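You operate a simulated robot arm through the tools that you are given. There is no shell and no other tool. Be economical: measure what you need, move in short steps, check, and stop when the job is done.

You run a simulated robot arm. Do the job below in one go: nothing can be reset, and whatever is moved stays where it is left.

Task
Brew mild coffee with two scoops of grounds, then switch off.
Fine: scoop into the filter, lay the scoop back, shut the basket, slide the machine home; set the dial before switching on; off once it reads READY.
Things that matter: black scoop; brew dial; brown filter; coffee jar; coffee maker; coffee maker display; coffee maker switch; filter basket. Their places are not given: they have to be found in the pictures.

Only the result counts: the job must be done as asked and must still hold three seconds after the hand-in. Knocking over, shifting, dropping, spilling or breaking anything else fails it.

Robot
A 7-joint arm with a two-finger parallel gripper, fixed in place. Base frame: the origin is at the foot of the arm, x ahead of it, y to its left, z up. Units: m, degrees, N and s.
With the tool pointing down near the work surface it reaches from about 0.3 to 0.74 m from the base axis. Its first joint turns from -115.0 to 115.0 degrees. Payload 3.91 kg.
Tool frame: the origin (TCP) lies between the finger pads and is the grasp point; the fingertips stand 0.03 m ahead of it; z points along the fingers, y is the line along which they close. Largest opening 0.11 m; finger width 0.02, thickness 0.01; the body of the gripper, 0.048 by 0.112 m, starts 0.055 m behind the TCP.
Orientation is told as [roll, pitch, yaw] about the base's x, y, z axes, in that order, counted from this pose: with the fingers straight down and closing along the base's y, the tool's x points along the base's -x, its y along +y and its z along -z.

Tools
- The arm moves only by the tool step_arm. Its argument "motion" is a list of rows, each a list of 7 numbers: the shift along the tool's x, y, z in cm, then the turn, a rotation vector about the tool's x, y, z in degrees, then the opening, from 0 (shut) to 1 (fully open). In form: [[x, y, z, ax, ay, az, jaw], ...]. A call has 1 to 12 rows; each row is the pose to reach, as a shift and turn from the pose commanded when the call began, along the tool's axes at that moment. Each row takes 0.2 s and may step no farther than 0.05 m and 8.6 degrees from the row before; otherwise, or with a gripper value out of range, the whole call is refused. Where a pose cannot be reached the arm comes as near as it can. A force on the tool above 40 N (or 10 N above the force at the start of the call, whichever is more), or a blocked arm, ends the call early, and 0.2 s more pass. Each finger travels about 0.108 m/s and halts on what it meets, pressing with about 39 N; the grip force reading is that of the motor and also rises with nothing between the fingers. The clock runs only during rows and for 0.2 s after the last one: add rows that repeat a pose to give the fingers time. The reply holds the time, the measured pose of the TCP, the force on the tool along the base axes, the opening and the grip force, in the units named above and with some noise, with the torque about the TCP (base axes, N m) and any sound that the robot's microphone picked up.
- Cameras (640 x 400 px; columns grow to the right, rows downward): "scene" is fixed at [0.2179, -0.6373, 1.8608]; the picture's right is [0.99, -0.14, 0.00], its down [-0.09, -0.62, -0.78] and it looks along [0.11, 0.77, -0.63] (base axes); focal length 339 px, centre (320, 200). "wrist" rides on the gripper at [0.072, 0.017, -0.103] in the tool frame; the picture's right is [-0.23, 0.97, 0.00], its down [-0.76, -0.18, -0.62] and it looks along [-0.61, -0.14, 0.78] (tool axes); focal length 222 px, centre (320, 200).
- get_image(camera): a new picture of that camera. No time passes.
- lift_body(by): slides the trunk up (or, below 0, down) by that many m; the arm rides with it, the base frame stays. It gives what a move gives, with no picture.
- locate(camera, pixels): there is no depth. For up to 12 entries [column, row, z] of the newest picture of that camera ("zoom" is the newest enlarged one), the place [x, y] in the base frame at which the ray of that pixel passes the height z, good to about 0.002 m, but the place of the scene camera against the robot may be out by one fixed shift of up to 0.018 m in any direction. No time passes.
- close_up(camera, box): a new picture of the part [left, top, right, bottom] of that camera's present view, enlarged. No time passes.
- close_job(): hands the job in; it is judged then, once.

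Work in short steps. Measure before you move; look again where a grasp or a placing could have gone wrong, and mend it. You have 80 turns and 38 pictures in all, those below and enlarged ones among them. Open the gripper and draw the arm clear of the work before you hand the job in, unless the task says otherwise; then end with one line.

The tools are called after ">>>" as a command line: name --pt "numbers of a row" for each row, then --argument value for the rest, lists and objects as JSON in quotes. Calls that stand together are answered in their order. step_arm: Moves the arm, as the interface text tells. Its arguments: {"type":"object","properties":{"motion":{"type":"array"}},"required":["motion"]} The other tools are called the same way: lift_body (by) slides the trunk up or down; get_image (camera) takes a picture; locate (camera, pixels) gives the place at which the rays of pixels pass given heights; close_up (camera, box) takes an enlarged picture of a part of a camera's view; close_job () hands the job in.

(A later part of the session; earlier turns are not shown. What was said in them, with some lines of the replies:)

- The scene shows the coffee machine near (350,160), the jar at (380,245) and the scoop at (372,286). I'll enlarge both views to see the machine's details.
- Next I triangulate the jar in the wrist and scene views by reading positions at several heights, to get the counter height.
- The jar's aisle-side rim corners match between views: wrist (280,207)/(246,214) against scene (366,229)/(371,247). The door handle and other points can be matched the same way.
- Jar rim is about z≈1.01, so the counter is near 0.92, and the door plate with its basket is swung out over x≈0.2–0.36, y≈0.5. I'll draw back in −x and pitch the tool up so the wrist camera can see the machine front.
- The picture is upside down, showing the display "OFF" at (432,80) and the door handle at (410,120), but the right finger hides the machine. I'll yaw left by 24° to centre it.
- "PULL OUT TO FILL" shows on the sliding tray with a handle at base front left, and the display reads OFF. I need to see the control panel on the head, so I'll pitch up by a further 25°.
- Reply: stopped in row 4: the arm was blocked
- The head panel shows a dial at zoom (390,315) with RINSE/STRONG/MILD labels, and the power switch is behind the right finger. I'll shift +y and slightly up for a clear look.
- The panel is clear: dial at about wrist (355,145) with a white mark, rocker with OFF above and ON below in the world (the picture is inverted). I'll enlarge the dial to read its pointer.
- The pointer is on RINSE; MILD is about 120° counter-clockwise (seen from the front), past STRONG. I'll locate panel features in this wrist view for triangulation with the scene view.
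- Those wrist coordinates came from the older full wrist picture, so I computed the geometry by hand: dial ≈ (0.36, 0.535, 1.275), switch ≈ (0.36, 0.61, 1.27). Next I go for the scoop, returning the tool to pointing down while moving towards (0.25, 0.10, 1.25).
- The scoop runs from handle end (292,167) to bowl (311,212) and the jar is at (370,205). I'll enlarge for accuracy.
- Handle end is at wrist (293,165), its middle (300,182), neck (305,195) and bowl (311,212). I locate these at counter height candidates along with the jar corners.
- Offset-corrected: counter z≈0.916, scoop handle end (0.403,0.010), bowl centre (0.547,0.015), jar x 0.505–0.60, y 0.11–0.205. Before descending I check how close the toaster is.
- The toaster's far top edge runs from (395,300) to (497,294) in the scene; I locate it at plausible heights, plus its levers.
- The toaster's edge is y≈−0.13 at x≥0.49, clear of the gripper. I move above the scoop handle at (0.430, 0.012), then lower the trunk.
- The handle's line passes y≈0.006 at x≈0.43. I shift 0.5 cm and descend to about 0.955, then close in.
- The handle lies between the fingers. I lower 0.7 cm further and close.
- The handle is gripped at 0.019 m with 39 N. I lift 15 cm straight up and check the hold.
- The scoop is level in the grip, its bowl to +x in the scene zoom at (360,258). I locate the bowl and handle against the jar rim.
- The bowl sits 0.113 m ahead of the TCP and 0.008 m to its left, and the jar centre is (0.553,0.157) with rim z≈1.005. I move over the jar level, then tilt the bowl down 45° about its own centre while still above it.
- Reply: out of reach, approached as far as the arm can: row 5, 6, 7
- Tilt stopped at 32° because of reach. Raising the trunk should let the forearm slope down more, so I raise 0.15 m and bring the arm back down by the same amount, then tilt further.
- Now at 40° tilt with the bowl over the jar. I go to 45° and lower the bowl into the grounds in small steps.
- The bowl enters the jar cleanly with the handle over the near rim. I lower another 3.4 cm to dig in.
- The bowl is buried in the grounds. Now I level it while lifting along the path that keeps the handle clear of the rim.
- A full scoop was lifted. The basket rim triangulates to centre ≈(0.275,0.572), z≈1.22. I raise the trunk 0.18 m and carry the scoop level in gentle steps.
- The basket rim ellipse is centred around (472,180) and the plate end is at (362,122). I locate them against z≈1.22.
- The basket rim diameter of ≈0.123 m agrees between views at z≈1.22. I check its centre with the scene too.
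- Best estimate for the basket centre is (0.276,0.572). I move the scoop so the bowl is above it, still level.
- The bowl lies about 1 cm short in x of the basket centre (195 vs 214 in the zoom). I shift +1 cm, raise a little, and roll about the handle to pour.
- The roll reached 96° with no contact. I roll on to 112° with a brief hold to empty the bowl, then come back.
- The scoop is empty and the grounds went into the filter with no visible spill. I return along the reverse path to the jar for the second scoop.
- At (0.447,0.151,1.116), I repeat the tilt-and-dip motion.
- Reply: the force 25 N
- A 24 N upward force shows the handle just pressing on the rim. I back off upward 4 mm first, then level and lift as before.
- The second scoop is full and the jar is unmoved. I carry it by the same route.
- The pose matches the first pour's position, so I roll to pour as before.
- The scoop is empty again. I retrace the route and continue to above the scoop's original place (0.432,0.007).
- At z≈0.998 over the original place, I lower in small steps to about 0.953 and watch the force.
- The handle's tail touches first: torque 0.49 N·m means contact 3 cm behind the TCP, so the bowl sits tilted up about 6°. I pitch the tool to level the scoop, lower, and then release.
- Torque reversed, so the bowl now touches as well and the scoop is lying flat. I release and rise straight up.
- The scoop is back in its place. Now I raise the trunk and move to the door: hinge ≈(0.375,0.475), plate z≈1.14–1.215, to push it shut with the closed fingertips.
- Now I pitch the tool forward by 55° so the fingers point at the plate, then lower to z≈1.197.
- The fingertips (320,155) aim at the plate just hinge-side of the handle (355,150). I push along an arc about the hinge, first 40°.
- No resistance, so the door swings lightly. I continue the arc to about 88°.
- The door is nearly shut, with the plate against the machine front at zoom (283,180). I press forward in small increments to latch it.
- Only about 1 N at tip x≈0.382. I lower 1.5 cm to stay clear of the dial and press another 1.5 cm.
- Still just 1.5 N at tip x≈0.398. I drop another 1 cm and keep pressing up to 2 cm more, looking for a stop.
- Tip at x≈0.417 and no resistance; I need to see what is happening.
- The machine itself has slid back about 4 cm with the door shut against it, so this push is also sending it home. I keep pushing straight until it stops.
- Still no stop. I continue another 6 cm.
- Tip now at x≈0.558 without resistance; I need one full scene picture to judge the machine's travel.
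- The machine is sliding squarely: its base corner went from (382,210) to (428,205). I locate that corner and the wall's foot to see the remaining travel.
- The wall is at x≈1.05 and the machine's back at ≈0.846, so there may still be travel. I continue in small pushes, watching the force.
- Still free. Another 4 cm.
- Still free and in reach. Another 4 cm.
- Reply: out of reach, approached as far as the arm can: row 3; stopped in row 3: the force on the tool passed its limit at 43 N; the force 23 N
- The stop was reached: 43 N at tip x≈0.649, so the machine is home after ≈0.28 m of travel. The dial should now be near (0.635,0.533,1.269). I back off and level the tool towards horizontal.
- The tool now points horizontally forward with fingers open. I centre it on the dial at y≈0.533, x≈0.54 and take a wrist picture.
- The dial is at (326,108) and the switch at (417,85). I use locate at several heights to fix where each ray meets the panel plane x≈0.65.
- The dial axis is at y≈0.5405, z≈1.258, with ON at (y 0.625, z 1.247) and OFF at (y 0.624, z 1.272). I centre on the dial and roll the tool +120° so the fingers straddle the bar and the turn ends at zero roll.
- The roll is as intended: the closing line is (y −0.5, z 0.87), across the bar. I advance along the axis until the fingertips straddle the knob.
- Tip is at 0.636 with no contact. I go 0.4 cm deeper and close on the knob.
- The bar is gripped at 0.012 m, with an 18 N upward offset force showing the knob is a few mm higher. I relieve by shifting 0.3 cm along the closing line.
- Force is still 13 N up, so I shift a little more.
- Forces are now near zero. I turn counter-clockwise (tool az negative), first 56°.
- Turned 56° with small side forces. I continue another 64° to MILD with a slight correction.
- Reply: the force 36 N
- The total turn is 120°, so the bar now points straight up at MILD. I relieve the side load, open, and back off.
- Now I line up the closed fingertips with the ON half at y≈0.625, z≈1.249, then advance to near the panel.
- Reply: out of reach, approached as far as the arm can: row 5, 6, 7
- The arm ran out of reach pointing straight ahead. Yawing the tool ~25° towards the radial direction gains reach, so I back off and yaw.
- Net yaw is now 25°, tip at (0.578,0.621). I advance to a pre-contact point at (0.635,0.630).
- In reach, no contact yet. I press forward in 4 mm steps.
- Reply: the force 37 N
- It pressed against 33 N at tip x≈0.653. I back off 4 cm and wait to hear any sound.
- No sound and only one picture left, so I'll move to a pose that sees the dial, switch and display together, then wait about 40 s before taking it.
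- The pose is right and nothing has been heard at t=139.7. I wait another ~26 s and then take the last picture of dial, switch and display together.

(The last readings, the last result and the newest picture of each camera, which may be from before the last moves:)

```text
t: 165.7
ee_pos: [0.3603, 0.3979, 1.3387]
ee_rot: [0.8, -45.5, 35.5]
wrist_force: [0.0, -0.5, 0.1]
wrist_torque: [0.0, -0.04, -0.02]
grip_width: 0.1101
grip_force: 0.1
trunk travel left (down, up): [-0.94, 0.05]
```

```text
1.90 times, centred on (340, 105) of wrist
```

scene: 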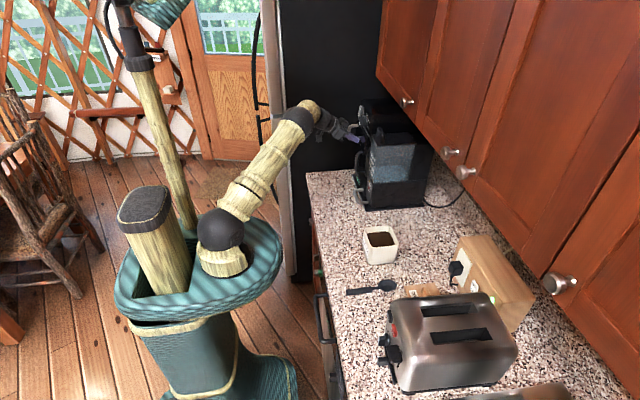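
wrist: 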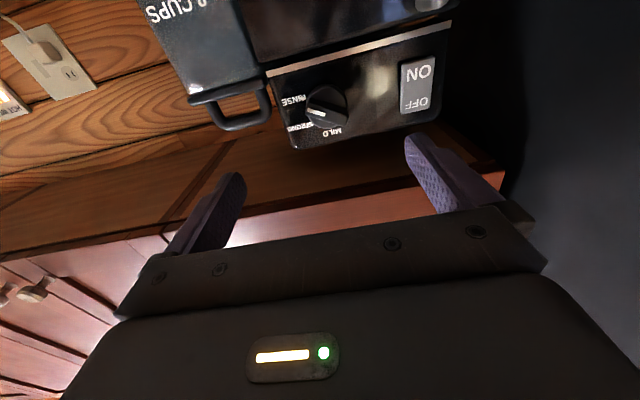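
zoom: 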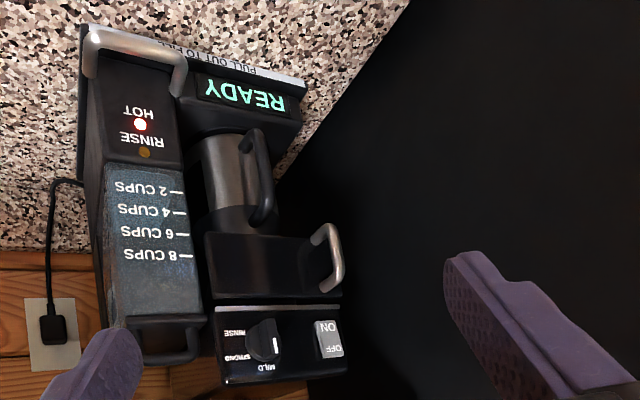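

The display reads READY, HOT is lit, and the dial sits at MILD. Now I return to the switch with closed fingers, this time at the OFF half's height (z≈1.276).

>>> step_arm --pt "-2.06 0.44 3.22 1.3 -5.5 0.5 0.6" --pt "-4.12 0.87 6.43 2.6 -11 1.05 0.3" --pt "-6.17 1.3 9.65 3.9 -16.5 1.6 0" --pt "-8.23 1.74 12.87 5.2 -22 2.1 0" --pt "-10.29 2.18 16.08 6.5 -27.4 2.6 0" --pt "-12.35 2.61 19.3 7.8 -32.9 3.1 0" --pt "-14.4 3.05 22.5 9.1 -38.4 3.7 0" --pt "-16.46 3.48 25.73 10.45 -43.9 4.2 0" --pt "-16.46 3.48 25.73 10.45 -43.9 4.2 0"

```text
t: 167.7
ee_pos: [0.5798, 0.6027, 1.2782]
ee_rot: [46.5, -89.5, -21.6]
wrist_force: [0.1, -0.4, -0.1]
wrist_torque: [0.02, -0.02, -0.02]
grip_width: 0.0001
grip_force: 37.6
trunk travel left (down, up): [-0.94, 0.05]
```

Aligned at z≈1.278. I advance to pre-contact and press in 4 mm steps.

>>> step_arm --pt "0 0.15 1.6 0 0 0 0" --pt "0 0.3 3.2 0 0 0 0" --pt "0 0.13 3.56 0 0 0 0" --pt "0 -0.04 3.92 0 0 0 0" --pt "0 -0.21 4.29 0 0 0 0" --pt "0 -0.38 4.65 0 0 0 0" --pt "0 -0.55 5.01 0 0 0 0" --pt "0 -0.72 5.37 0 0 0 0"

```text
t: 169.5
ee_pos: [0.6275, 0.6209, 1.2779]
ee_rot: [34.1, -89.3, -8.8]
wrist_force: [-27.4, -11.9, -3.3]
wrist_torque: [-0.13, 0.37, -0.25]
grip_width: 0.0
grip_force: 37.3
trunk travel left (down, up): [-0.94, 0.05]
5 turns are left
```

It pressed with 27 N at the same depth as the ON press. I press a further 2 mm to be sure, then back well away and open the gripper.

>>> step_arm --pt "0 -0.05 0.2 0 0 0 0" --pt "0 -0.05 0.2 0 0 0 0"

>>> step_arm --pt "0 0.3 -1 0 0 0 0" --pt "0 0.6 -4 0 0 0 0" --pt "0 0.6 -8 0 0 0 0" --pt "-1 0 -12 0 0 0 0.3" --pt "-2 0 -16 0 0 0 0.6" --pt "-3 0 -20 0 0 0 1" --pt "-3 0 -24 0 0 0 1" --pt "-3 0 -24 0 0 0 1"

```text
t: 169.9
ee_pos: [0.6255, 0.6199, 1.2761]
ee_rot: [34.6, -89.1, -9.1]
wrist_force: [-26.7, -14.7, 4.8]
wrist_torque: [-0.08, 0.1, -0.32]
grip_width: 0.0
grip_force: 37.7
trunk travel left (down, up): [-0.94, 0.05]
stopped in row 2: the force on the tool passed its limit at 42 N (the readings are from after the stop); the commanded pose is now the measured one
```

```text
t: 171.7
ee_pos: [0.4165, 0.5202, 1.3067]
ee_rot: [23.6, -88.9, 1.7]
wrist_force: [-0.4, 0.4, 0.8]
wrist_torque: [0.02, 0.02, -0.01]
grip_width: 0.1101
grip_force: 0.0
trunk travel left (down, up): [-0.94, 0.05]
4 turns are left
```

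The OFF half was pressed with 42 N, and the arm is now clear with the gripper open. I hand in the job.

>>> close_job

```text
The job is handed in.
```

I put two scoops into the filter, laid the scoop back, shut the basket, slid the machine home and set the dial to MILD; the coffee brewed until the display read READY. I then pressed OFF with 42 N, but I had no pictures left to check that the display went off.
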